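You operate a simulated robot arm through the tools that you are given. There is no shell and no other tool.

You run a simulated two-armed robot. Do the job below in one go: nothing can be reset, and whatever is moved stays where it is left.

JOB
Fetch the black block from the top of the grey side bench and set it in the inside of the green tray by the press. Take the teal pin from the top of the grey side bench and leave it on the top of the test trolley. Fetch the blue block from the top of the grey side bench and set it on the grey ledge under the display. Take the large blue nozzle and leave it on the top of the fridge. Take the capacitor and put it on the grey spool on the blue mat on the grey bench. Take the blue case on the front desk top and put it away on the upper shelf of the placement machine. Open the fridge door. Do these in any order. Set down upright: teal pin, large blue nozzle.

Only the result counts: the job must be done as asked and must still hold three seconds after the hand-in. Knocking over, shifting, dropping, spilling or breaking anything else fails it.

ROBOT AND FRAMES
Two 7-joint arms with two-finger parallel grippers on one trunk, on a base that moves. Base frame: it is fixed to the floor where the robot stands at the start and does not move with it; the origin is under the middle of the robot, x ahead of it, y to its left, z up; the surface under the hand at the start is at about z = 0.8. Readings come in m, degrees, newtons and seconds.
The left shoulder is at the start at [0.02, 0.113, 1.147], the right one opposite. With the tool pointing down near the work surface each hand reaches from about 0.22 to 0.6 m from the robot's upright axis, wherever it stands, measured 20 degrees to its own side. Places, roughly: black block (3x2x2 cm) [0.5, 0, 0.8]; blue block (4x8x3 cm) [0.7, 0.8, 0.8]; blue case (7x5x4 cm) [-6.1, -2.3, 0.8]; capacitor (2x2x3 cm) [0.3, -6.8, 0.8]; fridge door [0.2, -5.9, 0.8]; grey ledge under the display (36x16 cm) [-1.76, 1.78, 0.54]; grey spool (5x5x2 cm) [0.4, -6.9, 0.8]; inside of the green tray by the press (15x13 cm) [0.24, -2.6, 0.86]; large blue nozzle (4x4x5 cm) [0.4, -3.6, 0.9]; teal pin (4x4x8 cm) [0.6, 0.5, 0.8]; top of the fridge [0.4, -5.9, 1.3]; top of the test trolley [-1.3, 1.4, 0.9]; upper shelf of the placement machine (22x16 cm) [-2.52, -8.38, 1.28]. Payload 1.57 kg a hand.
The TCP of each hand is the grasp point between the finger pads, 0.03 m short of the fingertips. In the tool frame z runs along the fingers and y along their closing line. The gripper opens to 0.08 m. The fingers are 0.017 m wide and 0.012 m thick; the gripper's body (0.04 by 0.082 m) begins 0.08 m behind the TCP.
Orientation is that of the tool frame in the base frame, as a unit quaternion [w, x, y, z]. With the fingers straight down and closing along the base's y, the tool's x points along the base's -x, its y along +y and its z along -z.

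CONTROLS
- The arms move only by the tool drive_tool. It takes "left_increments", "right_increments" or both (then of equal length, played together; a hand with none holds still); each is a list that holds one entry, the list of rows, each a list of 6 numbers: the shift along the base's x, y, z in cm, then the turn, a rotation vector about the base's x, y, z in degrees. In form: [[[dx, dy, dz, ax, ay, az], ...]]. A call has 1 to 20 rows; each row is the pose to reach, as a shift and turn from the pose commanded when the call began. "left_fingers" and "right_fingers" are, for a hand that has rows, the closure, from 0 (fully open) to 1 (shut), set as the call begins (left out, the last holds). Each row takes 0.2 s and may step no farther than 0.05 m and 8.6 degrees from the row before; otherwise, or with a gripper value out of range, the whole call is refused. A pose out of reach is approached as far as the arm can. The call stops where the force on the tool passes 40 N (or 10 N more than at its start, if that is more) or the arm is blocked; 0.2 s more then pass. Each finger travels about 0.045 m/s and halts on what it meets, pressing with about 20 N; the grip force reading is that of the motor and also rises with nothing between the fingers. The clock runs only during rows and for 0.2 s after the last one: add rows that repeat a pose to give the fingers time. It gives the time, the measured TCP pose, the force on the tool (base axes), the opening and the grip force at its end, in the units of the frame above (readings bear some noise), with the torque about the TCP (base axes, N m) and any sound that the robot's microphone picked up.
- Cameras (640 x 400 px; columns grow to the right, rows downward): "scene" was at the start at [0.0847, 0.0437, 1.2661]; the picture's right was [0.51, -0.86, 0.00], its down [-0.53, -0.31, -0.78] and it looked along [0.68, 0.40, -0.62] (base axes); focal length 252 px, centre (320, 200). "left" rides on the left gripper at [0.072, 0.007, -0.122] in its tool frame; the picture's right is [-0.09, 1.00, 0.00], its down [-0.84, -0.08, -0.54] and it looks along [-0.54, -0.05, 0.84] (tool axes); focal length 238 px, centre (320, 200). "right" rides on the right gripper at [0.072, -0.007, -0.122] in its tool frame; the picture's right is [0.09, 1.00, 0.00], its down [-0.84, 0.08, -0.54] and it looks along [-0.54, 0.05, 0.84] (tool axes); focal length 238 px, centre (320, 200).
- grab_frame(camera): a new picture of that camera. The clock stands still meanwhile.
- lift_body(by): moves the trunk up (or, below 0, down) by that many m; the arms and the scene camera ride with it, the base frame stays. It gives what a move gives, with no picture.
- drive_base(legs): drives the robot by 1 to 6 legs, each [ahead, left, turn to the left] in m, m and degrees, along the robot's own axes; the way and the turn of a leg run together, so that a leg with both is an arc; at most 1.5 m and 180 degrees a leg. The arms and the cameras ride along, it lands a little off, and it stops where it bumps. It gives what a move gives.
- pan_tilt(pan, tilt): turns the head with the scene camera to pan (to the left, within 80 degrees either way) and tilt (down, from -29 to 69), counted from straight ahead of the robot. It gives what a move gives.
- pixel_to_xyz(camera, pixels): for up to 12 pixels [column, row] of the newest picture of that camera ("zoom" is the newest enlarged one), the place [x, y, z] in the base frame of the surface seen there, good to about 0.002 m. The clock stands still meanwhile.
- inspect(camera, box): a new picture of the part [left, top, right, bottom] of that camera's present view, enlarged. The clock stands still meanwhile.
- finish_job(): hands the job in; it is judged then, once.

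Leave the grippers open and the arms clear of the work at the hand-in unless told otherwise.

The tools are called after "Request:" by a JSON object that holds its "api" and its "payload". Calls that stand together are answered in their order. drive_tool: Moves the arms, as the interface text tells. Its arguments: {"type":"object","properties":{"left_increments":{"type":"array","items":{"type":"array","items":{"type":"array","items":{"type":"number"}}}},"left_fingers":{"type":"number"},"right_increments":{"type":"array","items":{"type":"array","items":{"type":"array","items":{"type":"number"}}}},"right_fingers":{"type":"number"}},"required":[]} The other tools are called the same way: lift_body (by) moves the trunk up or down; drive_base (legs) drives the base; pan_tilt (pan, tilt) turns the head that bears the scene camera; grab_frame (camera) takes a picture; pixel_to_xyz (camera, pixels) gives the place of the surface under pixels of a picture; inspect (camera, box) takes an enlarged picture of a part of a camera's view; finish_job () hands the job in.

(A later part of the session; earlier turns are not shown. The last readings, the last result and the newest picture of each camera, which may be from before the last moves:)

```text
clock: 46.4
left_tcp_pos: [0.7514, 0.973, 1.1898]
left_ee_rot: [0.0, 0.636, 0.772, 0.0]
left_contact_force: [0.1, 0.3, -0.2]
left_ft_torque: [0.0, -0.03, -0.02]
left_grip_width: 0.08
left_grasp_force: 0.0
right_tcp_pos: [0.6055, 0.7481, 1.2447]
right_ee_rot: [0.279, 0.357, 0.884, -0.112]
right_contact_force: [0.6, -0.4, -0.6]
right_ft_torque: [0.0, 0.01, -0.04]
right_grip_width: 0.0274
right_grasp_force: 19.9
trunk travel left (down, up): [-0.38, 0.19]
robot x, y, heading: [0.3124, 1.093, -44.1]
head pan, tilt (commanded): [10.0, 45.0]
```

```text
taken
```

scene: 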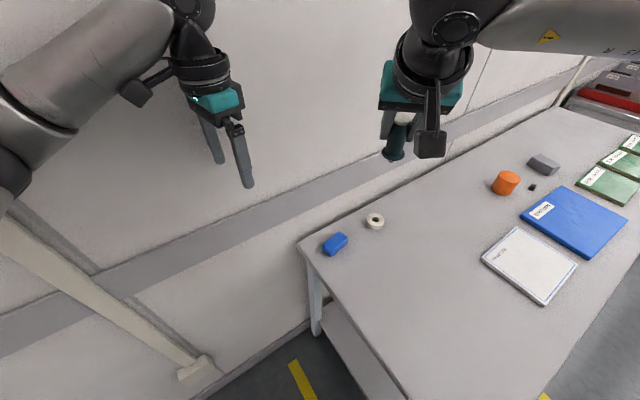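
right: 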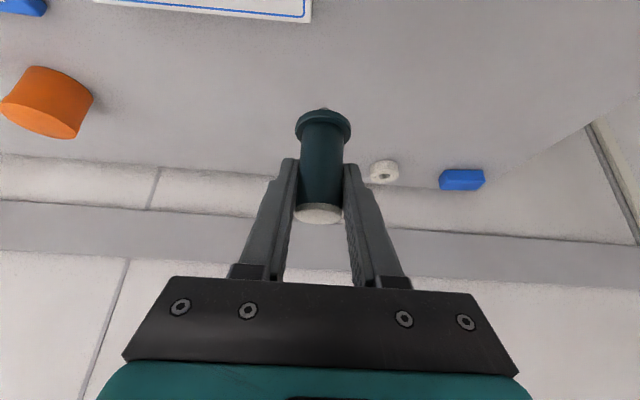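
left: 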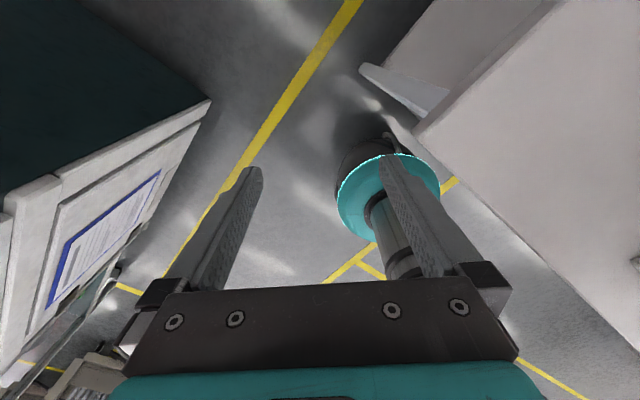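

I'm at (0.31, 1.09). The blue block is at scene pixel (335,244). I'll enlarge it and measure its corners.

Request:
{"api": "inspect", "payload": {"camera": "scene", "box": [295, 205, 391, 265]}}

Request:
{"api": "pixel_to_xyz", "payload": {"camera": "scene", "pixels": [[300, 240], [400, 335], [335, 244], [260, 180], [320, 170], [200, 365]]}}

```text
6.67 times, centred on (343, 235) of scene
```

zoom: 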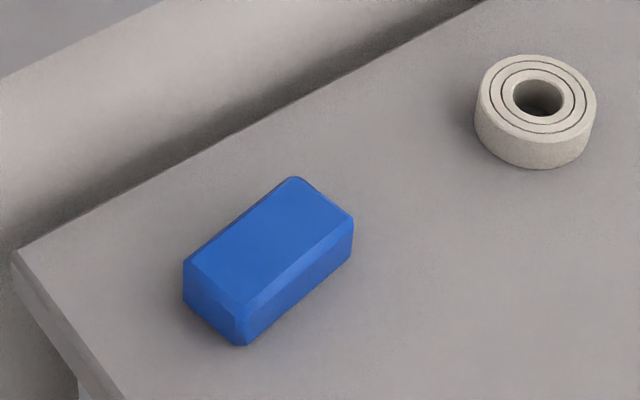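

```text
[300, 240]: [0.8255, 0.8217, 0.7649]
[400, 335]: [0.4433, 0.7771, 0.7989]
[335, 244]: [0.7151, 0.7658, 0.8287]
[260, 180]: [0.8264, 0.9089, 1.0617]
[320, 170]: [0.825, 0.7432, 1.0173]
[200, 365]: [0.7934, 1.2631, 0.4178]
```

Request:
{"api": "pixel_to_xyz", "payload": {"camera": "zoom", "pixels": [[190, 265], [240, 303], [285, 183], [345, 222], [265, 245], [183, 300], [240, 342], [350, 255], [20, 255], [250, 120], [110, 395]]}}

```text
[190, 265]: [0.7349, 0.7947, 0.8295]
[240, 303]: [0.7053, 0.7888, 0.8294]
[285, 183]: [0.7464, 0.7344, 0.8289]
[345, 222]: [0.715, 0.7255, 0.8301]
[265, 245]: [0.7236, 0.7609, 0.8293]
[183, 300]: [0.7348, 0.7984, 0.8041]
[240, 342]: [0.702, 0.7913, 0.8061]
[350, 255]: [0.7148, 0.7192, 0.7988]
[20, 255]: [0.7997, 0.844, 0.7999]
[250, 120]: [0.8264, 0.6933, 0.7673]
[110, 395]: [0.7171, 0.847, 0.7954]
```

The block's centre is at (0.725, 0.761) with its short axis 11° off x, and the left gripper's closing line is already at 11°. I'll draw the right hand with the pin away, bring the left hand over the block, and set its opening to about 6 cm. Then I'll lower the trunk.

Request:
{"api": "drive_tool", "payload": {"left_increments": [[[-0.5, -3.5, 0, 0, 0, 0], [-1.0, -7, 0, 0, 0, 0], [-1.5, -10.6, 0, 0, 0, 0], [-2, -14.2, 0, 0, 0, 0], [-2.4, -17.8, 0, 0, 0, 0], [-2.6, -21.2, 0, 0, 0, 0]]], "right_increments": [[[-2.7, -0.9, 0, 0, 0, 0], [-5.4, -1.8, 0, 0, 0, 0], [-8.1, -2.7, 0, 0, 0, 0], [-10.8, -3.6, 0, 0, 0, 0], [-13.5, -4.5, 0, 0, 0, 0], [-16, -5, 0, 0, 0, 0]]], "left_fingers": 0.25}}

Request:
{"api": "lift_body", "payload": {"by": -0.25}}

Request:
{"api": "grab_frame", "payload": {"camera": "left"}}

Request:
{"api": "grab_frame", "payload": {"camera": "scene"}}

```text
clock: 47.8
left_tcp_pos: [0.7255, 0.7582, 1.1899]
left_ee_rot: [0.001, 0.637, 0.771, 0.001]
left_contact_force: [0.2, -0.7, 0.2]
left_ft_torque: [0.02, 0.0, -0.03]
left_grip_width: 0.06
left_grasp_force: 0.2
right_tcp_pos: [0.4447, 0.6981, 1.2443]
right_ee_rot: [0.279, 0.358, 0.884, -0.113]
right_contact_force: [0.1, -0.4, -0.7]
right_ft_torque: [0.0, 0.01, 0.02]
right_grip_width: 0.0276
right_grasp_force: 20.2
trunk travel left (down, up): [-0.38, 0.19]
robot x, y, heading: [0.3154, 1.0949, -44.1]
head pan, tilt (commanded): [10.0, 45.0]
```

```text
clock: 50.4
left_tcp_pos: [0.7277, 0.7598, 0.9387]
left_ee_rot: [-0.001, 0.636, 0.772, 0.0]
left_contact_force: [0.7, -1.1, 0.7]
left_ft_torque: [-0.02, -0.03, 0.01]
left_grip_width: 0.0601
left_grasp_force: 0.0
right_tcp_pos: [0.4471, 0.6975, 0.9938]
right_ee_rot: [0.279, 0.357, 0.884, -0.112]
right_contact_force: [0.6, 0.1, -1.9]
right_ft_torque: [-0.02, -0.03, -0.02]
right_grip_width: 0.0275
right_grasp_force: 19.7
trunk travel left (down, up): [-0.13, 0.44]
robot x, y, heading: [0.3162, 1.0881, -43.9]
head pan, tilt (commanded): [10.0, 45.0]
```

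```text
taken
```

left: 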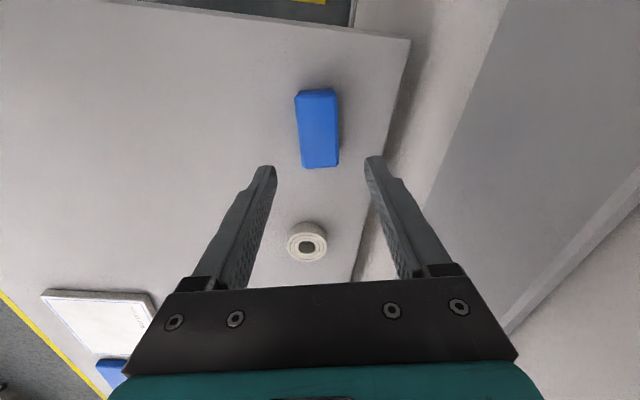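

```text
taken
```

scene: 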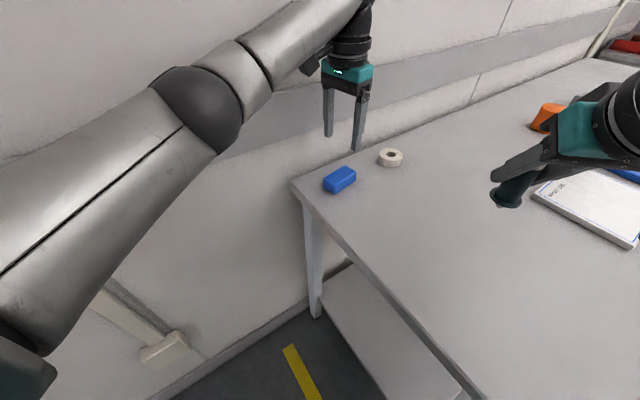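

The block appears at left picture (318,130) between the fingers. I'll check its position from this camera before going down.

Request:
{"api": "pixel_to_xyz", "payload": {"camera": "left", "pixels": [[298, 99], [335, 97], [304, 163], [338, 160], [318, 130], [297, 93], [334, 90]]}}

```text
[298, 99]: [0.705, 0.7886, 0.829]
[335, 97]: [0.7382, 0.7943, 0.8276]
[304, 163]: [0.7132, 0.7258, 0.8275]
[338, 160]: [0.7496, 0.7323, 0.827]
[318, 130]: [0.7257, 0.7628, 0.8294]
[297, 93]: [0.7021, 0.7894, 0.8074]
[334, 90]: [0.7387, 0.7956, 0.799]
```

The block centre reads (0.7265, 0.760) and the hand is at (0.7277, 0.760), so it lines up. I'll go down 10.2 cm so the pads sit around the block.

Request:
{"api": "drive_tool", "payload": {"left_increments": [[[-0.1, 0, -3, 0, 0, 0], [-0.1, 0, -6, 0, 0, 0], [-0.1, 0, -8, 0, 0, 0], [-0.1, 0, -9.3, 0, 0, 0], [-0.1, 0, -10.2, 0, 0, 0], [-0.1, 0, -10.2, 0, 0, 0]]]}}

Request:
{"api": "grab_frame", "payload": {"camera": "left"}}

```text
clock: 51.8
left_tcp_pos: [0.7271, 0.7588, 0.8375]
left_ee_rot: [-0.001, 0.637, 0.771, 0.001]
left_contact_force: [0.9, 0.3, -1.2]
left_ft_torque: [0.03, 0.02, 0.01]
left_grip_width: 0.06
left_grasp_force: 0.0
right_tcp_pos: [0.4471, 0.699, 0.9932]
right_ee_rot: [0.279, 0.358, 0.884, -0.113]
right_contact_force: [0.6, -0.3, -1.2]
right_ft_torque: [0.01, -0.01, -0.01]
right_grip_width: 0.0274
right_grasp_force: 19.8
trunk travel left (down, up): [-0.13, 0.44]
robot x, y, heading: [0.3115, 1.0942, -44.3]
head pan, tilt (commanded): [10.0, 45.0]
```

```text
taken
```

left: 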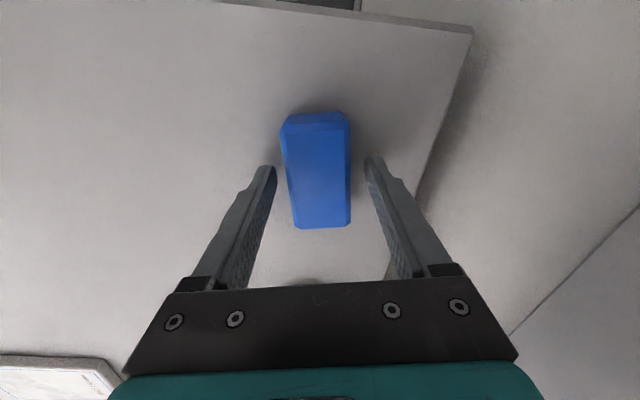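

The block lies centred between the pads. I'll close the left gripper and then lift 10 cm.

Request:
{"api": "drive_tool", "payload": {"left_increments": [[[0, 0, 0, 0, 0, 0], [0, 0, 0, 0, 0, 0], [0, 0, 0, 0, 0, 0], [0, 0, 0, 0, 0, 0], [0, 0, 0, 0, 0, 0]]], "left_fingers": 1}}

Request:
{"api": "drive_tool", "payload": {"left_increments": [[[0, 0, 2, 0, 0, 0], [0, 0, 4, 0, 0, 0], [0, 0, 7, 0, 0, 0], [0, 0, 10, 0, 0, 0]]]}}

Request:
{"api": "grab_frame", "payload": {"camera": "left"}}

```text
clock: 53.0
left_tcp_pos: [0.7264, 0.7577, 0.837]
left_ee_rot: [0.0, 0.637, 0.771, -0.001]
left_contact_force: [-0.2, 0.5, -1.4]
left_ft_torque: [0.01, 0.02, 0.02]
left_grip_width: 0.0394
left_grasp_force: 19.9
right_tcp_pos: [0.4468, 0.7, 0.994]
right_ee_rot: [0.279, 0.357, 0.884, -0.112]
right_contact_force: [-0.2, 0.3, -1.0]
right_ft_torque: [0.0, 0.02, -0.06]
right_grip_width: 0.0274
right_grasp_force: 19.9
trunk travel left (down, up): [-0.13, 0.44]
robot x, y, heading: [0.3144, 1.0932, -43.9]
head pan, tilt (commanded): [10.0, 45.0]
```

```text
clock: 54.0
left_tcp_pos: [0.7255, 0.7579, 0.9368]
left_ee_rot: [0.0, 0.636, 0.772, 0.0]
left_contact_force: [-0.1, 0.1, -0.5]
left_ft_torque: [0.0, -0.01, 0.0]
left_grip_width: 0.0395
left_grasp_force: 20.0
right_tcp_pos: [0.4478, 0.6985, 0.9936]
right_ee_rot: [0.278, 0.357, 0.884, -0.113]
right_contact_force: [0.0, 0.3, -0.7]
right_ft_torque: [0.0, -0.02, -0.01]
right_grip_width: 0.0272
right_grasp_force: 19.7
trunk travel left (down, up): [-0.13, 0.44]
robot x, y, heading: [0.3133, 1.0924, -44.0]
head pan, tilt (commanded): [10.0, 45.0]
```

```text
taken
```

left: 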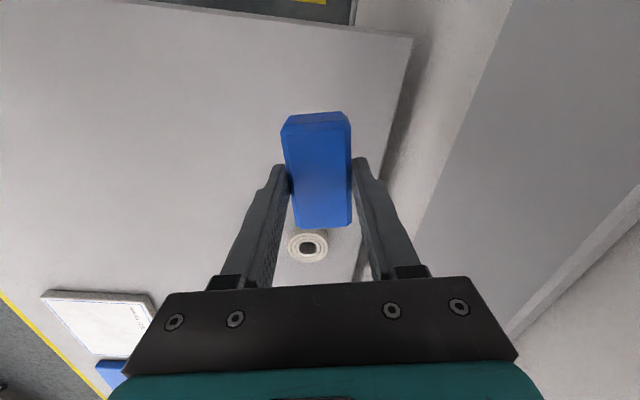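

The block is held, 39.5 mm wide, with its bottom 3.7 cm below the TCP. I'll draw it back from the wall, raise the trunk, and back out through the gap the same way.

Request:
{"api": "lift_body", "payload": {"by": 0.25}}

Request:
{"api": "drive_tool", "payload": {"left_increments": [[[-0.4, 3.3, 0, 0, 0, 0], [-0.8, 6.6, 0, 0, 0, 0], [-1.2, 9.9, 0, 0, 0, 0], [-1.6, 13.2, 0, 0, 0, 0], [-2, 16.5, 0, 0, 0, 0]]]}}

Request:
{"api": "drive_base", "payload": {"legs": [[-0.16, -0.06, 0], [0, -0.52, 0]]}}

```text
clock: 56.5
left_tcp_pos: [0.7276, 0.7593, 1.1866]
left_ee_rot: [0.0, 0.636, 0.772, 0.0]
left_contact_force: [-0.5, 0.4, -2.1]
left_ft_torque: [0.01, 0.0, -0.01]
left_grip_width: 0.0395
left_grasp_force: 19.9
right_tcp_pos: [0.4472, 0.698, 1.2433]
right_ee_rot: [0.279, 0.357, 0.884, -0.112]
right_contact_force: [0.1, 0.2, -2.0]
right_ft_torque: [0.01, 0.0, -0.02]
right_grip_width: 0.0276
right_grasp_force: 20.4
trunk travel left (down, up): [-0.38, 0.19]
robot x, y, heading: [0.3127, 1.0914, -43.9]
head pan, tilt (commanded): [10.0, 45.0]
```

```text
clock: 57.7
left_tcp_pos: [0.704, 0.9255, 1.1856]
left_ee_rot: [0.0, 0.635, 0.772, 0.0]
left_contact_force: [-0.6, -0.1, -1.5]
left_ft_torque: [-0.05, 0.01, 0.02]
left_grip_width: 0.0397
left_grasp_force: 20.0
right_tcp_pos: [0.4454, 0.7, 1.2444]
right_ee_rot: [0.279, 0.357, 0.884, -0.113]
right_contact_force: [-0.2, -0.1, -1.5]
right_ft_torque: [0.03, -0.01, -0.04]
right_grip_width: 0.0274
right_grasp_force: 20.0
trunk travel left (down, up): [-0.38, 0.19]
robot x, y, heading: [0.3147, 1.0965, -44.0]
head pan, tilt (commanded): [10.0, 45.0]
```

```text
clock: 61.8
left_tcp_pos: [0.1914, 0.6204, 1.1845]
left_ee_rot: [0.001, 0.632, 0.775, 0.0]
left_contact_force: [0.0, -0.2, -0.7]
left_ft_torque: [0.02, -0.02, -0.04]
left_grip_width: 0.0397
left_grasp_force: 19.7
right_tcp_pos: [-0.0656, 0.3936, 1.2432]
right_ee_rot: [0.28, 0.353, 0.886, -0.11]
right_contact_force: [0.7, -0.8, -1.2]
right_ft_torque: [-0.01, 0.0, -0.02]
right_grip_width: 0.0272
right_grasp_force: 18.9
trunk travel left (down, up): [-0.38, 0.19]
robot x, y, heading: [-0.2006, 0.7894, -43.5]
head pan, tilt (commanded): [10.0, 45.0]
```

I'm back at (-0.20, 0.79). Next I'll move 0.5 m into the open floor, turn left to face the trolley side (heading about 110°), and look.

Request:
{"api": "drive_base", "payload": {"legs": [[0, -0.5, 0], [0, 0, 153]]}}

Request:
{"api": "pan_tilt", "payload": {"pan": 30, "tilt": 25}}

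Request:
{"api": "grab_frame", "payload": {"camera": "scene"}}

```text
clock: 71.1
left_tcp_pos: [-0.8229, 0.7463, 1.1866]
left_ee_rot: [0.0, -0.606, 0.795, 0.0]
left_contact_force: [-0.9, -0.3, -1.6]
left_ft_torque: [0.02, 0.01, -0.01]
left_grip_width: 0.0394
left_grasp_force: 20.1
right_tcp_pos: [-0.4921, 0.831, 1.2444]
right_ee_rot: [-0.174, 0.779, -0.551, -0.245]
right_contact_force: [-0.4, 0.6, -1.9]
right_ft_torque: [-0.01, 0.0, 0.03]
right_grip_width: 0.0276
right_grasp_force: 20.4
trunk travel left (down, up): [-0.38, 0.19]
robot x, y, heading: [-0.55, 0.4177, 109.5]
head pan, tilt (commanded): [10.0, 45.0]
```

```text
clock: 71.9
left_tcp_pos: [-0.8233, 0.7466, 1.1855]
left_ee_rot: [0.0, -0.606, 0.796, 0.0]
left_contact_force: [0.2, -1.1, -1.5]
left_ft_torque: [0.01, -0.01, -0.05]
left_grip_width: 0.0394
left_grasp_force: 20.0
right_tcp_pos: [-0.4926, 0.8318, 1.2427]
right_ee_rot: [-0.173, 0.779, -0.551, -0.245]
right_contact_force: [-0.7, 0.3, -1.5]
right_ft_torque: [-0.04, -0.01, 0.01]
right_grip_width: 0.0276
right_grasp_force: 20.2
trunk travel left (down, up): [-0.38, 0.19]
robot x, y, heading: [-0.5508, 0.4248, 109.5]
head pan, tilt (commanded): [30.0, 25.0]
```

```text
taken
```

scene: 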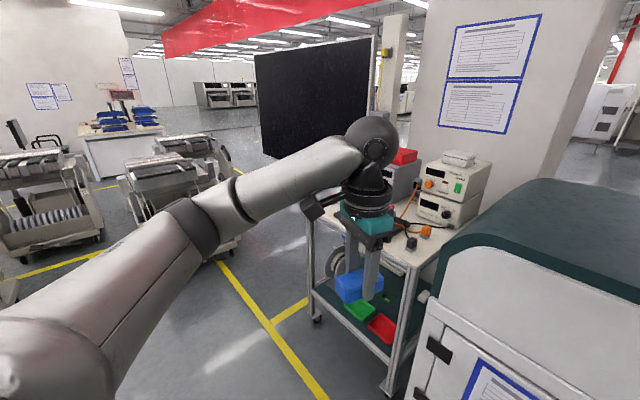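

I see the trolley with instruments on it and the dark display behind. I'll measure the trolley's edges.

Request:
{"api": "pixel_to_xyz", "payload": {"camera": "scene", "pixels": [[318, 318], [388, 388], [310, 200], [415, 262], [400, 240], [425, 232], [395, 225], [300, 120], [370, 60], [440, 215], [375, 310], [245, 270]]}}

Request:
{"api": "inspect", "payload": {"camera": "scene", "box": [290, 130, 514, 270]}}

```text
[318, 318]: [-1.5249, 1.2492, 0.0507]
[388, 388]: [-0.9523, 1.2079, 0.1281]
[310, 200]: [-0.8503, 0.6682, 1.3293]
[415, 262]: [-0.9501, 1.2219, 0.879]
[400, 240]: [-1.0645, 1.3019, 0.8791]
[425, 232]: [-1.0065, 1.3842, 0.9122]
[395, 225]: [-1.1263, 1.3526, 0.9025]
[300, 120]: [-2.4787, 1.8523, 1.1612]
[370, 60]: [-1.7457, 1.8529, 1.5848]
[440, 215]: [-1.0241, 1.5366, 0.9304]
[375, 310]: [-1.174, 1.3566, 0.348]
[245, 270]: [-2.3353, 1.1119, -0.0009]
```

```text
2.86 times, centred on (402, 200) of scene
```

zoom: 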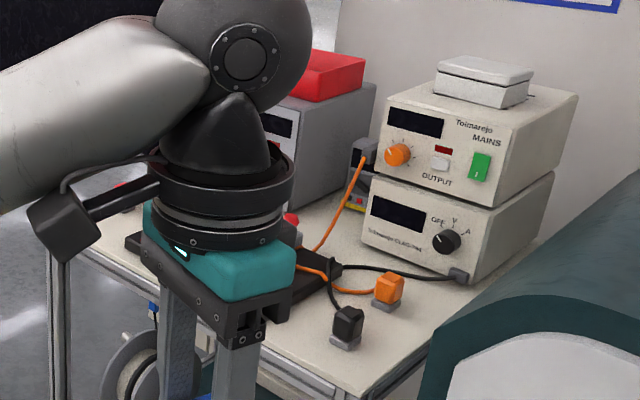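

The trolley's top is at z = 0.88, spanning about x -1.53…-0.95 with its front at y = 1.21. I'll face it squarely from about (-1.2, 0.7) and look at the free spots on it.

Request:
{"api": "drive_base", "payload": {"legs": [[0, 0, -19.5], [0.27, 0.65, 0]]}}

Request:
{"api": "pan_tilt", "payload": {"pan": 0, "tilt": 30}}

Request:
{"api": "grab_frame", "payload": {"camera": "scene"}}

```text
clock: 76.8
left_tcp_pos: [-1.3428, 1.0994, 1.1852]
left_ee_rot: [0.0, -0.457, 0.889, 0.0]
left_contact_force: [-0.3, -0.3, -1.6]
left_ft_torque: [0.0, -0.03, 0.01]
left_grip_width: 0.0393
left_grasp_force: 20.0
right_tcp_pos: [-1.0041, 1.065, 1.2437]
right_ee_rot: [0.214, -0.671, 0.678, 0.212]
right_contact_force: [0.7, 0.5, -1.7]
right_ft_torque: [-0.01, -0.02, 0.02]
right_grip_width: 0.0274
right_grasp_force: 19.8
trunk travel left (down, up): [-0.38, 0.19]
robot x, y, heading: [-1.1978, 0.6979, 89.3]
head pan, tilt (commanded): [30.0, 25.0]
```

```text
clock: 77.8
left_tcp_pos: [-1.3422, 1.1, 1.1848]
left_ee_rot: [0.0, -0.458, 0.889, 0.0]
left_contact_force: [0.5, 0.7, -1.7]
left_ft_torque: [0.0, 0.0, -0.03]
left_grip_width: 0.0396
left_grasp_force: 19.5
right_tcp_pos: [-1.0026, 1.0659, 1.2442]
right_ee_rot: [0.213, -0.671, 0.678, 0.211]
right_contact_force: [-0.9, -0.1, -1.0]
right_ft_torque: [-0.01, 0.01, -0.02]
right_grip_width: 0.0275
right_grasp_force: 20.3
trunk travel left (down, up): [-0.38, 0.19]
robot x, y, heading: [-1.1949, 0.6981, 89.1]
head pan, tilt (commanded): [0.0, 30.0]
```

```text
taken
```

scene: 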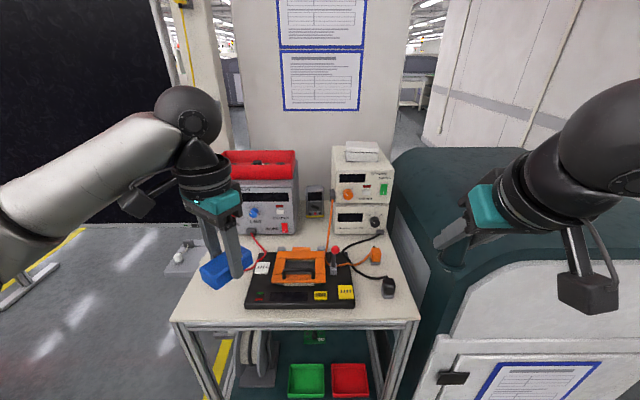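

Now I see the trolley top clearly: free surface at the front left around (215,300) and at the front right around (400,305). I'll measure these.

Request:
{"api": "pixel_to_xyz", "payload": {"camera": "scene", "pixels": [[176, 318], [418, 318], [210, 300], [240, 300], [372, 305], [400, 305], [388, 288], [250, 300], [352, 300], [385, 262], [290, 315], [405, 280]]}}

Request:
{"api": "inspect", "payload": {"camera": "scene", "box": [160, 220, 440, 340]}}

```text
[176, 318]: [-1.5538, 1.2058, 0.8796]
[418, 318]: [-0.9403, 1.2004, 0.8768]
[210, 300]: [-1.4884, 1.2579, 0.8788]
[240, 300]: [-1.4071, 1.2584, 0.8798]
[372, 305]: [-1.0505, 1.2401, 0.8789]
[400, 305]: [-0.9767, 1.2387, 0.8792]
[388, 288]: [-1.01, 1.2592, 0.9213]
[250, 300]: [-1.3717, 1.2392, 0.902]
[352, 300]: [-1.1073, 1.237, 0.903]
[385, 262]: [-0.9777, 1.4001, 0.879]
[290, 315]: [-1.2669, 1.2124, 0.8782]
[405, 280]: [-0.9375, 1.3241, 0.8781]
```

```text
2.29 times, centred on (300, 280) of scene
```

zoom: 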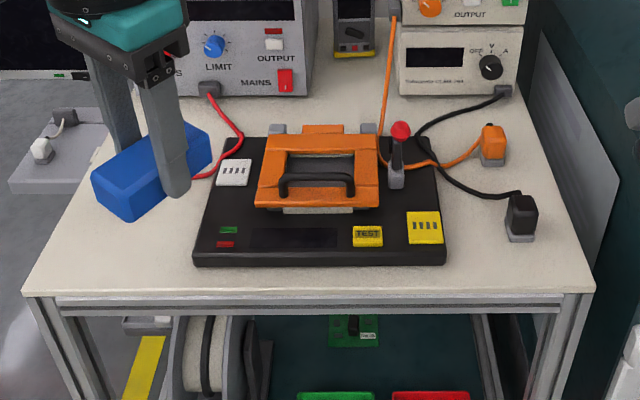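

The strip left of the black plate (x from -1.55 to -1.40, y about 1.22–1.42) is free, so the pin can stand near (-1.48, 1.30). I'll shift 0.35 m left so my right arm faces that spot, then lower the trunk.

Request:
{"api": "drive_base", "payload": {"legs": [[0.05, 0.35, 0]]}}

Request:
{"api": "lift_body", "payload": {"by": -0.18}}

Request:
{"api": "pan_tilt", "payload": {"pan": -10, "tilt": 40}}

Request:
{"api": "grab_frame", "payload": {"camera": "scene"}}

Request:
{"api": "grab_frame", "payload": {"camera": "right"}}

```text
clock: 80.1
left_tcp_pos: [-1.6925, 1.1541, 1.1856]
left_ee_rot: [0.0, -0.454, 0.891, 0.0]
left_contact_force: [-0.5, -0.6, -1.4]
left_ft_torque: [0.0, -0.05, -0.02]
left_grip_width: 0.0395
left_grasp_force: 20.2
right_tcp_pos: [-1.3511, 1.1195, 1.2442]
right_ee_rot: [0.215, -0.669, 0.68, 0.211]
right_contact_force: [-0.8, 0.5, -0.5]
right_ft_torque: [-0.01, -0.02, 0.0]
right_grip_width: 0.0272
right_grasp_force: 19.7
trunk travel left (down, up): [-0.38, 0.19]
robot x, y, heading: [-1.5462, 0.7511, 89.0]
head pan, tilt (commanded): [0.0, 30.0]
```

```text
clock: 82.1
left_tcp_pos: [-1.6912, 1.1553, 1.0073]
left_ee_rot: [0.0, -0.454, 0.891, 0.001]
left_contact_force: [-0.2, -0.1, -1.6]
left_ft_torque: [0.07, 0.03, 0.0]
left_grip_width: 0.0393
left_grasp_force: 20.0
right_tcp_pos: [-1.3517, 1.1181, 1.0643]
right_ee_rot: [0.215, -0.668, 0.68, 0.211]
right_contact_force: [-0.2, -0.4, -1.0]
right_ft_torque: [-0.02, 0.01, -0.03]
right_grip_width: 0.0275
right_grasp_force: 20.1
trunk travel left (down, up): [-0.2, 0.37]
robot x, y, heading: [-1.5503, 0.7542, 89.1]
head pan, tilt (commanded): [0.0, 30.0]
```

```text
clock: 82.8
left_tcp_pos: [-1.6913, 1.1543, 1.0059]
left_ee_rot: [0.0, -0.455, 0.891, 0.001]
left_contact_force: [0.7, 0.5, -2.2]
left_ft_torque: [-0.01, 0.02, 0.0]
left_grip_width: 0.0396
left_grasp_force: 19.7
right_tcp_pos: [-1.3514, 1.1196, 1.0636]
right_ee_rot: [0.214, -0.669, 0.68, 0.211]
right_contact_force: [-1.0, -0.7, -1.2]
right_ft_torque: [0.0, -0.02, -0.01]
right_grip_width: 0.0273
right_grasp_force: 20.0
trunk travel left (down, up): [-0.2, 0.37]
robot x, y, heading: [-1.5489, 0.755, 89.0]
head pan, tilt (commanded): [-10.0, 40.0]
```

```text
taken
```

scene: 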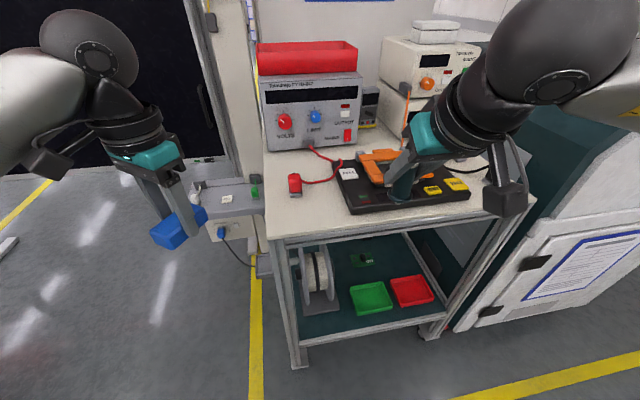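

```text
taken
```

right: 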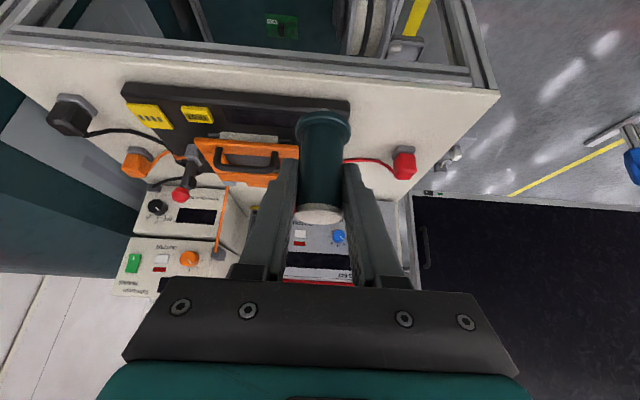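

A red plug sits on the left strip at scene (295,184), with the free patch in front of it. I'll measure the plug, the plate edge and the trolley edge.

Request:
{"api": "pixel_to_xyz", "payload": {"camera": "scene", "pixels": [[295, 178], [295, 192], [290, 196], [271, 238], [346, 212], [338, 185], [300, 215], [320, 205], [285, 225], [268, 190], [340, 232]]}}

Request:
{"api": "inspect", "payload": {"camera": "scene", "box": [190, 150, 382, 260]}}

```text
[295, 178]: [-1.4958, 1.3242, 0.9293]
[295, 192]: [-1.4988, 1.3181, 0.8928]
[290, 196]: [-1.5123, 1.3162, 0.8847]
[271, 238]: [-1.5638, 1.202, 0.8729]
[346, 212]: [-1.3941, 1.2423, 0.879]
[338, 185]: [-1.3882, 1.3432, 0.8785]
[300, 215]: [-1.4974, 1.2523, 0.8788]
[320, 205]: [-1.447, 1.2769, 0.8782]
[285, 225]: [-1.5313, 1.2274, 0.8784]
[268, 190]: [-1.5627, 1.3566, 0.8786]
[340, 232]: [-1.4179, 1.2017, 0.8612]
```

```text
3.33 times, centred on (286, 205) of scene
```

zoom: 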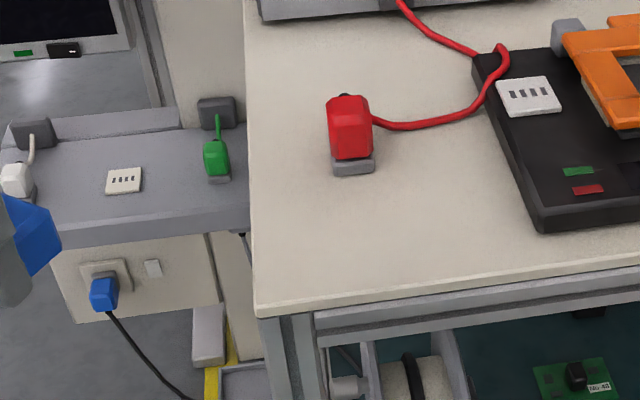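

The red plug is at about (-1.50, 1.32) and the plate's edge at x = -1.39, so the free spot for the pin is (-1.463, 1.253). I'll bring the pin above it at z ≈ 1.03 and check.

Request:
{"api": "drive_tool", "payload": {"right_increments": [[[-2.5, 2.5, 0, 0, 0, 0], [-5, 5, 0, 0, 0, 0], [-7.5, 8, -1, 0, 0, 0], [-10, 11, -2, 0, 0, 0], [-11.2, 13.3, -3.3, 0, 0, 0], [-11.2, 13.3, -3.3, 0, 0, 0]]]}}

Request:
{"api": "grab_frame", "payload": {"camera": "right"}}

Request:
{"api": "grab_frame", "payload": {"camera": "scene"}}

```text
clock: 84.2
left_tcp_pos: [-1.692, 1.156, 1.0057]
left_ee_rot: [-0.001, -0.455, 0.89, 0.001]
left_contact_force: [0.9, -0.7, -0.9]
left_ft_torque: [0.0, 0.01, -0.01]
left_grip_width: 0.0397
left_grasp_force: 19.8
right_tcp_pos: [-1.4632, 1.2527, 1.0303]
right_ee_rot: [0.215, -0.669, 0.68, 0.211]
right_contact_force: [0.3, -0.1, -1.9]
right_ft_torque: [0.0, 0.0, 0.01]
right_grip_width: 0.0275
right_grasp_force: 20.1
trunk travel left (down, up): [-0.2, 0.37]
robot x, y, heading: [-1.5475, 0.753, 88.8]
head pan, tilt (commanded): [-10.0, 40.0]
```

```text
taken
```

right: 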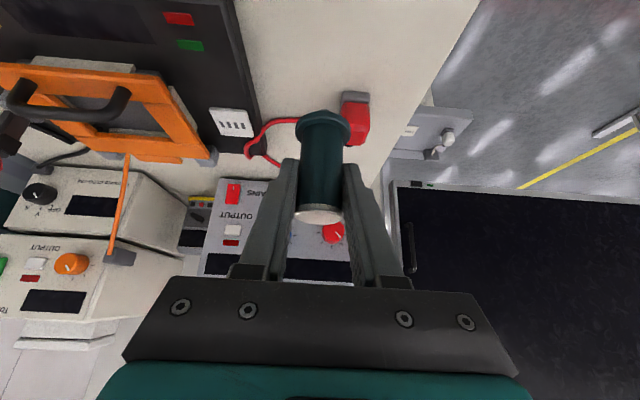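

```text
taken
```

scene: 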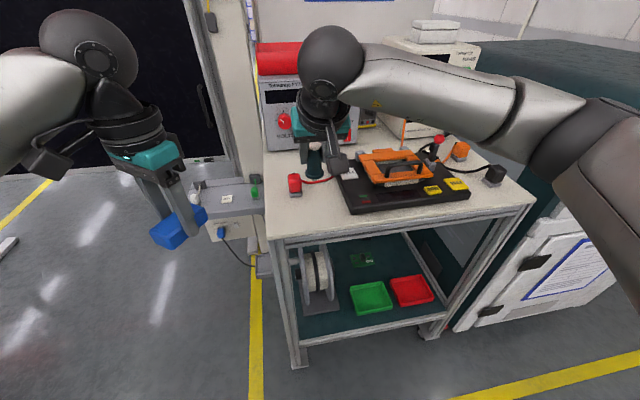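

The pin hangs over the free patch beside the red plug. I'll go down slowly to just above contact (expected at TCP z ≈ 0.940) and watch the force.

Request:
{"api": "drive_tool", "payload": {"right_increments": [[[0, 0, -2, 0, 0, 0], [0, 0, -4, 0, 0, 0], [0, 0, -6, 0, 0, 0], [0, 0, -7.5, 0, 0, 0], [0, 0, -8.4, 0, 0, 0], [0, 0, -8.7, 0, 0, 0], [0, 0, -8.7, 0, 0, 0]]]}}

Request:
{"api": "grab_frame", "payload": {"camera": "right"}}

```text
clock: 85.8
left_tcp_pos: [-1.691, 1.1549, 1.005]
left_ee_rot: [-0.001, -0.454, 0.891, 0.0]
left_contact_force: [-0.6, 0.9, -1.0]
left_ft_torque: [0.01, 0.02, -0.01]
left_grip_width: 0.0396
left_grasp_force: 19.8
right_tcp_pos: [-1.462, 1.252, 0.9432]
right_ee_rot: [0.214, -0.669, 0.681, 0.21]
right_contact_force: [0.5, -0.1, -0.6]
right_ft_torque: [0.01, 0.0, -0.04]
right_grip_width: 0.0276
right_grasp_force: 20.6
trunk travel left (down, up): [-0.2, 0.37]
robot x, y, heading: [-1.5485, 0.7525, 89.1]
head pan, tilt (commanded): [-10.0, 40.0]
```

```text
taken
```

right: 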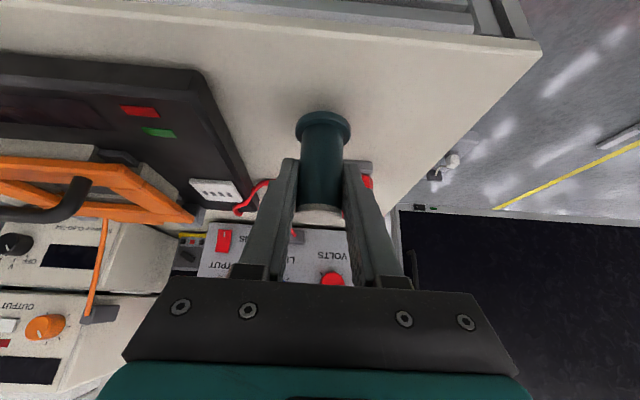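

No contact yet at TCP z = 0.943. I'll lower in 1 mm steps.

Request:
{"api": "drive_tool", "payload": {"right_increments": [[[0, 0, -0.1, 0, 0, 0], [0, 0, -0.2, 0, 0, 0], [0, 0, -0.25, 0, 0, 0], [0, 0, -0.3, 0, 0, 0]]]}}

```text
clock: 86.8
left_tcp_pos: [-1.6924, 1.155, 1.0067]
left_ee_rot: [-0.001, -0.455, 0.891, 0.0]
left_contact_force: [0.1, 0.5, -0.7]
left_ft_torque: [0.02, 0.0, -0.03]
left_grip_width: 0.0397
left_grasp_force: 19.4
right_tcp_pos: [-1.4626, 1.2531, 0.9425]
right_ee_rot: [0.215, -0.668, 0.68, 0.212]
right_contact_force: [-0.1, -2.0, 4.0]
right_ft_torque: [-0.07, -0.07, 0.0]
right_grip_width: 0.0277
right_grasp_force: 20.3
trunk travel left (down, up): [-0.2, 0.37]
robot x, y, heading: [-1.55, 0.7503, 89.3]
head pan, tilt (commanded): [-10.0, 40.0]
```

The force rose to 4 N, so the pin touches the trolley top. I'll open the right gripper to about 5.5 cm, wait, then look before retreating.

Request:
{"api": "drive_tool", "payload": {"right_increments": [[[0, 0, 0, 0, 0, 0], [0, 0, 0, 0, 0, 0], [0, 0, 0, 0, 0, 0], [0, 0, 0, 0, 0, 0]]], "right_fingers": 0.3}}

Request:
{"api": "grab_frame", "payload": {"camera": "right"}}

```text
clock: 87.8
left_tcp_pos: [-1.6919, 1.1542, 1.0054]
left_ee_rot: [-0.001, -0.455, 0.891, 0.0]
left_contact_force: [-0.7, 0.3, -0.8]
left_ft_torque: [-0.04, 0.01, -0.02]
left_grip_width: 0.0395
left_grasp_force: 20.0
right_tcp_pos: [-1.4635, 1.2533, 0.9412]
right_ee_rot: [0.213, -0.669, 0.68, 0.212]
right_contact_force: [0.2, 0.3, 0.3]
right_ft_torque: [0.02, -0.02, -0.06]
right_grip_width: 0.056
right_grasp_force: 0.1
trunk travel left (down, up): [-0.2, 0.37]
robot x, y, heading: [-1.5474, 0.7508, 89.2]
head pan, tilt (commanded): [-10.0, 40.0]
```

```text
taken
```

right: 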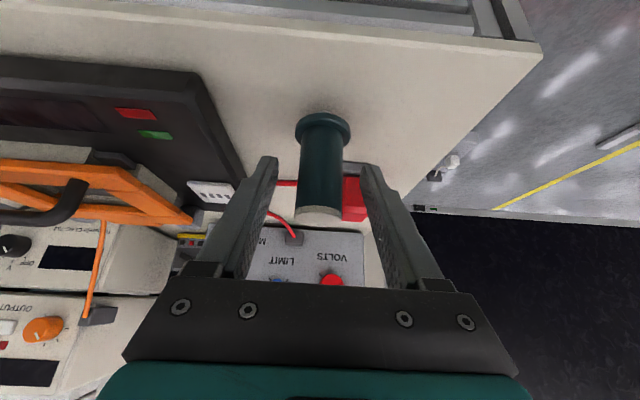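

The pin stands free between the open fingers. I'll retreat along the tool axis (back and up), then check from the scene camera.

Request:
{"api": "drive_tool", "payload": {"right_increments": [[[0, -1.2, 1.7, 0, 0, 0], [0, -2.9, 4.1, 0, 0, 0], [0, -4.6, 6.6, 0, 0, 0], [0, -6.5, 9.5, 0, 0, 0], [0, -9, 12, 0, 0, 0], [2, -12, 14, 0, 0, 0], [4, -15, 14, 0, 0, 0]]]}}

Request:
{"api": "grab_frame", "payload": {"camera": "scene"}}

Request:
{"api": "inspect", "payload": {"camera": "scene", "box": [190, 150, 382, 260]}}

```text
clock: 89.4
left_tcp_pos: [-1.6914, 1.1546, 1.0061]
left_ee_rot: [0.0, -0.455, 0.89, 0.001]
left_contact_force: [-1.4, -0.6, -1.1]
left_ft_torque: [0.01, 0.01, 0.02]
left_grip_width: 0.0396
left_grasp_force: 20.0
right_tcp_pos: [-1.4245, 1.1008, 1.0811]
right_ee_rot: [0.214, -0.669, 0.68, 0.211]
right_contact_force: [-0.1, -0.1, 0.9]
right_ft_torque: [-0.01, 0.03, -0.03]
right_grip_width: 0.0561
right_grasp_force: 0.0
trunk travel left (down, up): [-0.2, 0.37]
robot x, y, heading: [-1.5489, 0.7515, 89.2]
head pan, tilt (commanded): [-10.0, 40.0]
```

```text
taken
```

scene: 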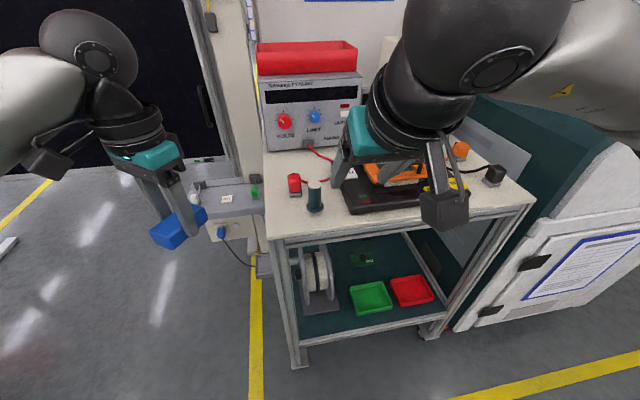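

```text
3.33 times, centred on (286, 205) of scene
```

zoom: 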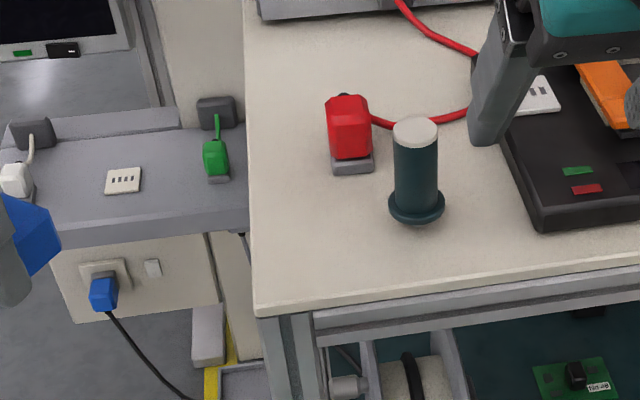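

The pin stands upright on the trolley. Now the ledge: I'll measure the shelf surface, label, white plug and green plug in this enlarged picture.

Request:
{"api": "pixel_to_xyz", "payload": {"camera": "zoom", "pixels": [[130, 205], [75, 215], [230, 210], [123, 180], [15, 185], [217, 160], [170, 150], [80, 150], [217, 178], [245, 225], [60, 237], [160, 180]]}}

```text
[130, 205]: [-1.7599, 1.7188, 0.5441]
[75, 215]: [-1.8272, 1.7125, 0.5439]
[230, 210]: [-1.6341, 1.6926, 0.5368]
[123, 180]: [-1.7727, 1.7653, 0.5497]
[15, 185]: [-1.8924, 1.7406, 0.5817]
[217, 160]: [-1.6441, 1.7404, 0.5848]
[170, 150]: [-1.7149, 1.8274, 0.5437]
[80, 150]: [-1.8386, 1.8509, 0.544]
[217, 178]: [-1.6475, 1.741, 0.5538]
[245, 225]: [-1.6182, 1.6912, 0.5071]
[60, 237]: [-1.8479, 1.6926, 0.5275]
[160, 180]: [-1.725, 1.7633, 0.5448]
```

The ledge is at z = 0.544, from front y = 1.69 to back y ≈ 1.86, with a white plug at x = -1.89, a label plate at x = -1.77 and a green plug at x = -1.645. I'll look more closely at the display's bottom edge and the floor there.

Request:
{"api": "pan_tilt", "payload": {"pan": 25, "tilt": 25}}

Request:
{"api": "grab_frame", "payload": {"camera": "scene"}}

Request:
{"api": "pixel_to_xyz", "payload": {"camera": "scene", "pixels": [[405, 222], [330, 180], [340, 210], [200, 220], [100, 230], [30, 240], [420, 200], [460, 225], [380, 270], [430, 330]]}}

```text
clock: 90.4
left_tcp_pos: [-1.6921, 1.1554, 1.0066]
left_ee_rot: [0.0, -0.455, 0.89, 0.0]
left_contact_force: [-0.3, -0.4, -0.7]
left_ft_torque: [-0.04, -0.03, -0.03]
left_grip_width: 0.0396
left_grasp_force: 20.3
right_tcp_pos: [-1.4258, 1.1008, 1.0797]
right_ee_rot: [0.215, -0.668, 0.681, 0.211]
right_contact_force: [-0.4, 0.1, -0.3]
right_ft_torque: [0.01, -0.04, -0.02]
right_grip_width: 0.0561
right_grasp_force: 0.0
trunk travel left (down, up): [-0.2, 0.37]
robot x, y, heading: [-1.5507, 0.7532, 89.1]
head pan, tilt (commanded): [25.0, 25.0]
```

```text
taken
```

scene: 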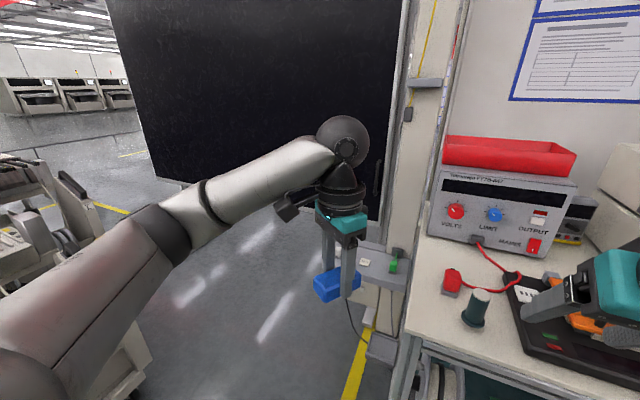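

```text
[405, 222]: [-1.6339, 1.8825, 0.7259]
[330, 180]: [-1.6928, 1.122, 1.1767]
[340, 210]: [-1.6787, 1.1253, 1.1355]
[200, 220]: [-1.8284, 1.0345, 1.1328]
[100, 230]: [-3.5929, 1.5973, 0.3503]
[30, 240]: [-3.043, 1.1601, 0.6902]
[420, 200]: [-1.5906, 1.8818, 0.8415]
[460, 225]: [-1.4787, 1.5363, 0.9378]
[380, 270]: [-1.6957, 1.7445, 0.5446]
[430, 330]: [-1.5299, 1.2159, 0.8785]
```

The display hangs at y ≈ 1.85 and the floor to its left is clear. I'll go around the trolley's left side to about (-2.1, 1.2) and turn to heading 50° so the left hand faces the ledge.

Request:
{"api": "drive_base", "payload": {"legs": [[0, 0.55, 0], [0.43, 0, 0], [0, 0, -39]]}}

Request:
{"api": "pan_tilt", "payload": {"pan": -5, "tilt": 45}}

Request:
{"api": "grab_frame", "payload": {"camera": "scene"}}

Request:
{"api": "grab_frame", "payload": {"camera": "left"}}

```text
clock: 97.6
left_tcp_pos: [-1.9362, 1.5968, 1.0056]
left_ee_rot: [0.0, -0.131, 0.991, 0.0]
left_contact_force: [-0.2, -0.5, -1.1]
left_ft_torque: [-0.01, -0.03, 0.0]
left_grip_width: 0.0397
left_grasp_force: 20.6
right_tcp_pos: [-1.7628, 1.3876, 1.0805]
right_ee_rot: [0.273, -0.403, 0.864, 0.127]
right_contact_force: [0.2, 0.3, -0.5]
right_ft_torque: [0.01, 0.04, -0.02]
right_grip_width: 0.0559
right_grasp_force: 0.3
trunk travel left (down, up): [-0.2, 0.37]
robot x, y, heading: [-2.0814, 1.1934, 50.0]
head pan, tilt (commanded): [25.0, 25.0]
```

```text
clock: 98.5
left_tcp_pos: [-1.9357, 1.5969, 1.0067]
left_ee_rot: [0.0, -0.131, 0.991, 0.0]
left_contact_force: [0.3, -0.3, -1.6]
left_ft_torque: [0.01, 0.0, 0.05]
left_grip_width: 0.0395
left_grasp_force: 20.1
right_tcp_pos: [-1.7629, 1.3885, 1.0803]
right_ee_rot: [0.272, -0.403, 0.865, 0.127]
right_contact_force: [-0.3, 0.5, 0.2]
right_ft_torque: [-0.06, 0.01, 0.01]
right_grip_width: 0.0559
right_grasp_force: 0.0
trunk travel left (down, up): [-0.2, 0.37]
robot x, y, heading: [-2.0798, 1.192, 50.1]
head pan, tilt (commanded): [-5.0, 45.0]
```

```text
taken
```

scene: 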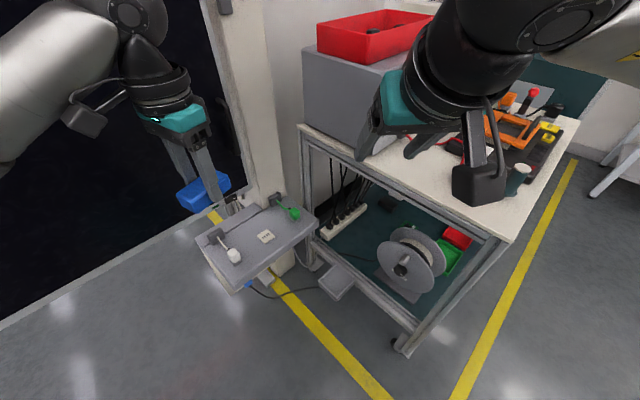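

```text
taken
```

left: 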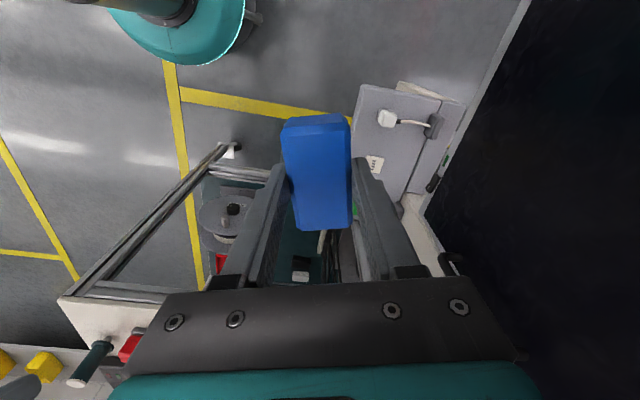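

Now the ledge is well in view around scene (258,240). I'll enlarge it and measure the free areas.

Request:
{"api": "inspect", "payload": {"camera": "scene", "box": [180, 180, 340, 300]}}

Request:
{"api": "pixel_to_xyz", "payload": {"camera": "zoom", "pixels": [[65, 240], [200, 375], [550, 150], [430, 60], [345, 220], [210, 300], [440, 120], [340, 145], [290, 280], [420, 210], [205, 250], [260, 220]]}}

```text
3.33 times, centred on (260, 240) of scene
```

zoom: 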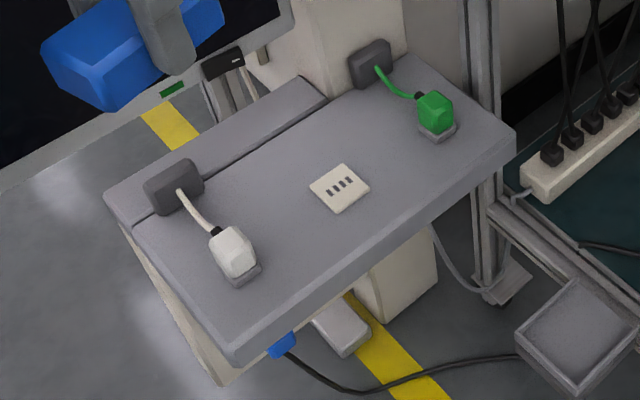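

```text
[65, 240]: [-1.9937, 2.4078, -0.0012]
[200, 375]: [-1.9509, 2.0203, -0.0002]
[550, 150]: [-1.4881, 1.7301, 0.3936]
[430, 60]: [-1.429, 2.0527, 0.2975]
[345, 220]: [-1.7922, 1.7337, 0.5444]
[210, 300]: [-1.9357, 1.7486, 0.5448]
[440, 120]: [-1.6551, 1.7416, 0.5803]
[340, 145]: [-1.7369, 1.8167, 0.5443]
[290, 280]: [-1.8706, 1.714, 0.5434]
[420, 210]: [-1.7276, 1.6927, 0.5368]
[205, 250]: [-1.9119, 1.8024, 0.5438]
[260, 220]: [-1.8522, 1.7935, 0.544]
```

I'll measure the white plug's right side, the label plate's corners and the green plug's left side to size the free gaps.

Request:
{"api": "pixel_to_xyz", "payload": {"camera": "zoom", "pixels": [[257, 258], [264, 272], [240, 286], [309, 189], [337, 212], [369, 187], [342, 164], [418, 128], [436, 142], [455, 127], [235, 345], [510, 145]]}}

```text
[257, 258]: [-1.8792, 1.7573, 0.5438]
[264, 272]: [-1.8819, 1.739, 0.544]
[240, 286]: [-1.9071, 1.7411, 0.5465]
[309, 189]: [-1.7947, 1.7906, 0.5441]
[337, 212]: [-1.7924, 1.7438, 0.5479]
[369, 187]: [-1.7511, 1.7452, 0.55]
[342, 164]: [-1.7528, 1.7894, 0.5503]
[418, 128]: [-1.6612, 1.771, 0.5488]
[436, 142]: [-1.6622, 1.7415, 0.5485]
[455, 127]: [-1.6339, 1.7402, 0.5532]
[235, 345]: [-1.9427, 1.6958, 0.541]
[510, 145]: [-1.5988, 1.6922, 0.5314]
```

The gap between the white plug (x ≤ -1.880) and the label plate (x ≥ -1.794) is free. I'll set the block there with its long side along y, centred at about (-1.837, 1.735). First I'll raise the right hand out of the way and move 0.1 m nearer.

Request:
{"api": "drive_tool", "payload": {"right_increments": [[[0, 0, 4, 0, 0, 0], [0, 0, 8, 0, 0, 0], [0, 0, 12, 0, 0, 0], [0, 0, 16, 0, 0, 0], [0, 0, 20, 0, 0, 0]]]}}

Request:
{"api": "drive_base", "payload": {"legs": [[0.1, 0, 0]]}}

Request:
{"api": "drive_tool", "payload": {"left_increments": [[[0, 0, 0, 0, 0, 8.4], [0, 0, 0, 0, 0, 16.8], [0, 0, 0, 0, 0, 25.2], [0, 0, 0, 0, 0, 33.6], [0, 0, 0, 0, 0, 42], [0, 0, 0, 0, 0, 50.4], [0, 0, 0, 0, 0, 58.8], [0, 0, 0, 0, 0, 67], [0, 0, 0, 0, 0, 75]]]}}

Request:
{"api": "lift_body", "payload": {"by": -0.2}}

```text
clock: 99.7
left_tcp_pos: [-1.9383, 1.5968, 1.0069]
left_ee_rot: [0.0, -0.131, 0.991, 0.0]
left_contact_force: [-0.9, -0.1, -1.3]
left_ft_torque: [-0.01, 0.02, -0.02]
left_grip_width: 0.0393
left_grasp_force: 19.7
right_tcp_pos: [-1.7624, 1.3878, 1.2822]
right_ee_rot: [0.272, -0.404, 0.864, 0.127]
right_contact_force: [0.0, -0.2, -0.9]
right_ft_torque: [0.04, 0.04, -0.01]
right_grip_width: 0.056
right_grasp_force: 0.1
trunk travel left (down, up): [-0.2, 0.37]
robot x, y, heading: [-2.0813, 1.1945, 50.1]
head pan, tilt (commanded): [-5.0, 45.0]
```

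```text
clock: 100.9
left_tcp_pos: [-1.872, 1.6748, 1.004]
left_ee_rot: [0.0, -0.131, 0.991, 0.0]
left_contact_force: [-1.3, 1.3, -1.2]
left_ft_torque: [0.01, 0.02, 0.01]
left_grip_width: 0.0393
left_grasp_force: 20.1
right_tcp_pos: [-1.6966, 1.4649, 1.2808]
right_ee_rot: [0.272, -0.402, 0.865, 0.126]
right_contact_force: [0.4, 0.2, -0.3]
right_ft_torque: [-0.02, -0.01, -0.01]
right_grip_width: 0.056
right_grasp_force: 0.0
trunk travel left (down, up): [-0.2, 0.37]
robot x, y, heading: [-2.0124, 1.2696, 49.9]
head pan, tilt (commanded): [-5.0, 45.0]
```

```text
clock: 102.9
left_tcp_pos: [-1.8723, 1.6732, 1.0067]
left_ee_rot: [0.0, 0.708, -0.707, -0.001]
left_contact_force: [0.9, -0.1, -0.4]
left_ft_torque: [-0.03, 0.01, 0.01]
left_grip_width: 0.0394
left_grasp_force: 19.6
right_tcp_pos: [-1.6971, 1.4646, 1.2812]
right_ee_rot: [0.273, -0.402, 0.865, 0.127]
right_contact_force: [-0.5, -0.1, -0.5]
right_ft_torque: [0.02, 0.02, 0.02]
right_grip_width: 0.0563
right_grasp_force: 0.0
trunk travel left (down, up): [-0.2, 0.37]
robot x, y, heading: [-2.0148, 1.2724, 50.1]
head pan, tilt (commanded): [-5.0, 45.0]
```

```text
clock: 105.1
left_tcp_pos: [-1.8717, 1.673, 0.8057]
left_ee_rot: [0.0, -0.706, 0.708, -0.001]
left_contact_force: [-0.1, 0.6, -0.9]
left_ft_torque: [0.01, 0.01, -0.02]
left_grip_width: 0.0395
left_grasp_force: 20.2
right_tcp_pos: [-1.6963, 1.4644, 1.081]
right_ee_rot: [0.273, -0.402, 0.865, 0.127]
right_contact_force: [-0.1, 0.1, 0.6]
right_ft_torque: [0.03, -0.01, 0.07]
right_grip_width: 0.0562
right_grasp_force: 0.0
trunk travel left (down, up): [0.0, 0.57]
robot x, y, heading: [-2.0152, 1.2688, 49.8]
head pan, tilt (commanded): [-5.0, 45.0]
```

The block now lies along y. I'll move over the spot and go down to about 10 cm above the ledge, then look.

Request:
{"api": "drive_tool", "payload": {"left_increments": [[[1.7, 3.2, 0, 0, 0, 0], [3.5, 6.4, 0, 0, 0, 0], [3.5, 6.4, -4, 0, 0, 0], [3.5, 6.4, -8, 0, 0, 0], [3.5, 6.4, -12, 0, 0, 0], [3.5, 6.4, -12, 0, 0, 0]]]}}

Request:
{"api": "grab_frame", "payload": {"camera": "left"}}

Request:
{"api": "grab_frame", "payload": {"camera": "scene"}}

```text
clock: 106.5
left_tcp_pos: [-1.8365, 1.7354, 0.6867]
left_ee_rot: [0.001, -0.707, 0.708, 0.001]
left_contact_force: [-1.2, -0.2, -1.4]
left_ft_torque: [0.01, -0.02, -0.02]
left_grip_width: 0.0395
left_grasp_force: 19.5
right_tcp_pos: [-1.6973, 1.4646, 1.0808]
right_ee_rot: [0.273, -0.403, 0.864, 0.127]
right_contact_force: [-0.3, -0.4, -0.1]
right_ft_torque: [-0.01, 0.0, 0.0]
right_grip_width: 0.0561
right_grasp_force: 0.1
trunk travel left (down, up): [0.0, 0.57]
robot x, y, heading: [-2.0136, 1.2699, 49.9]
head pan, tilt (commanded): [-5.0, 45.0]
```

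```text
taken
```

left: 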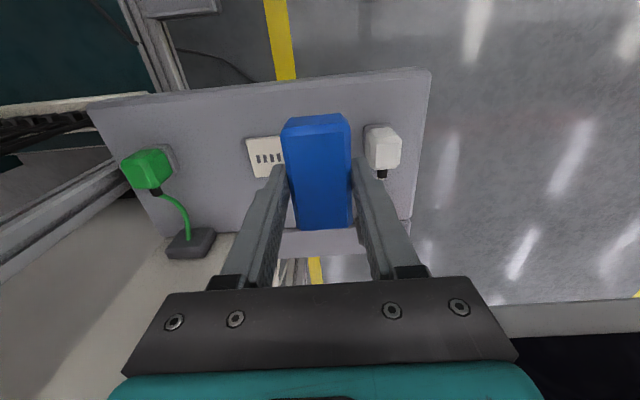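

```text
taken
```

scene: 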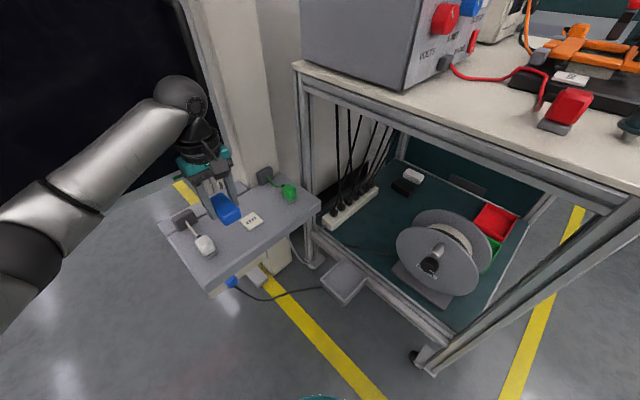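

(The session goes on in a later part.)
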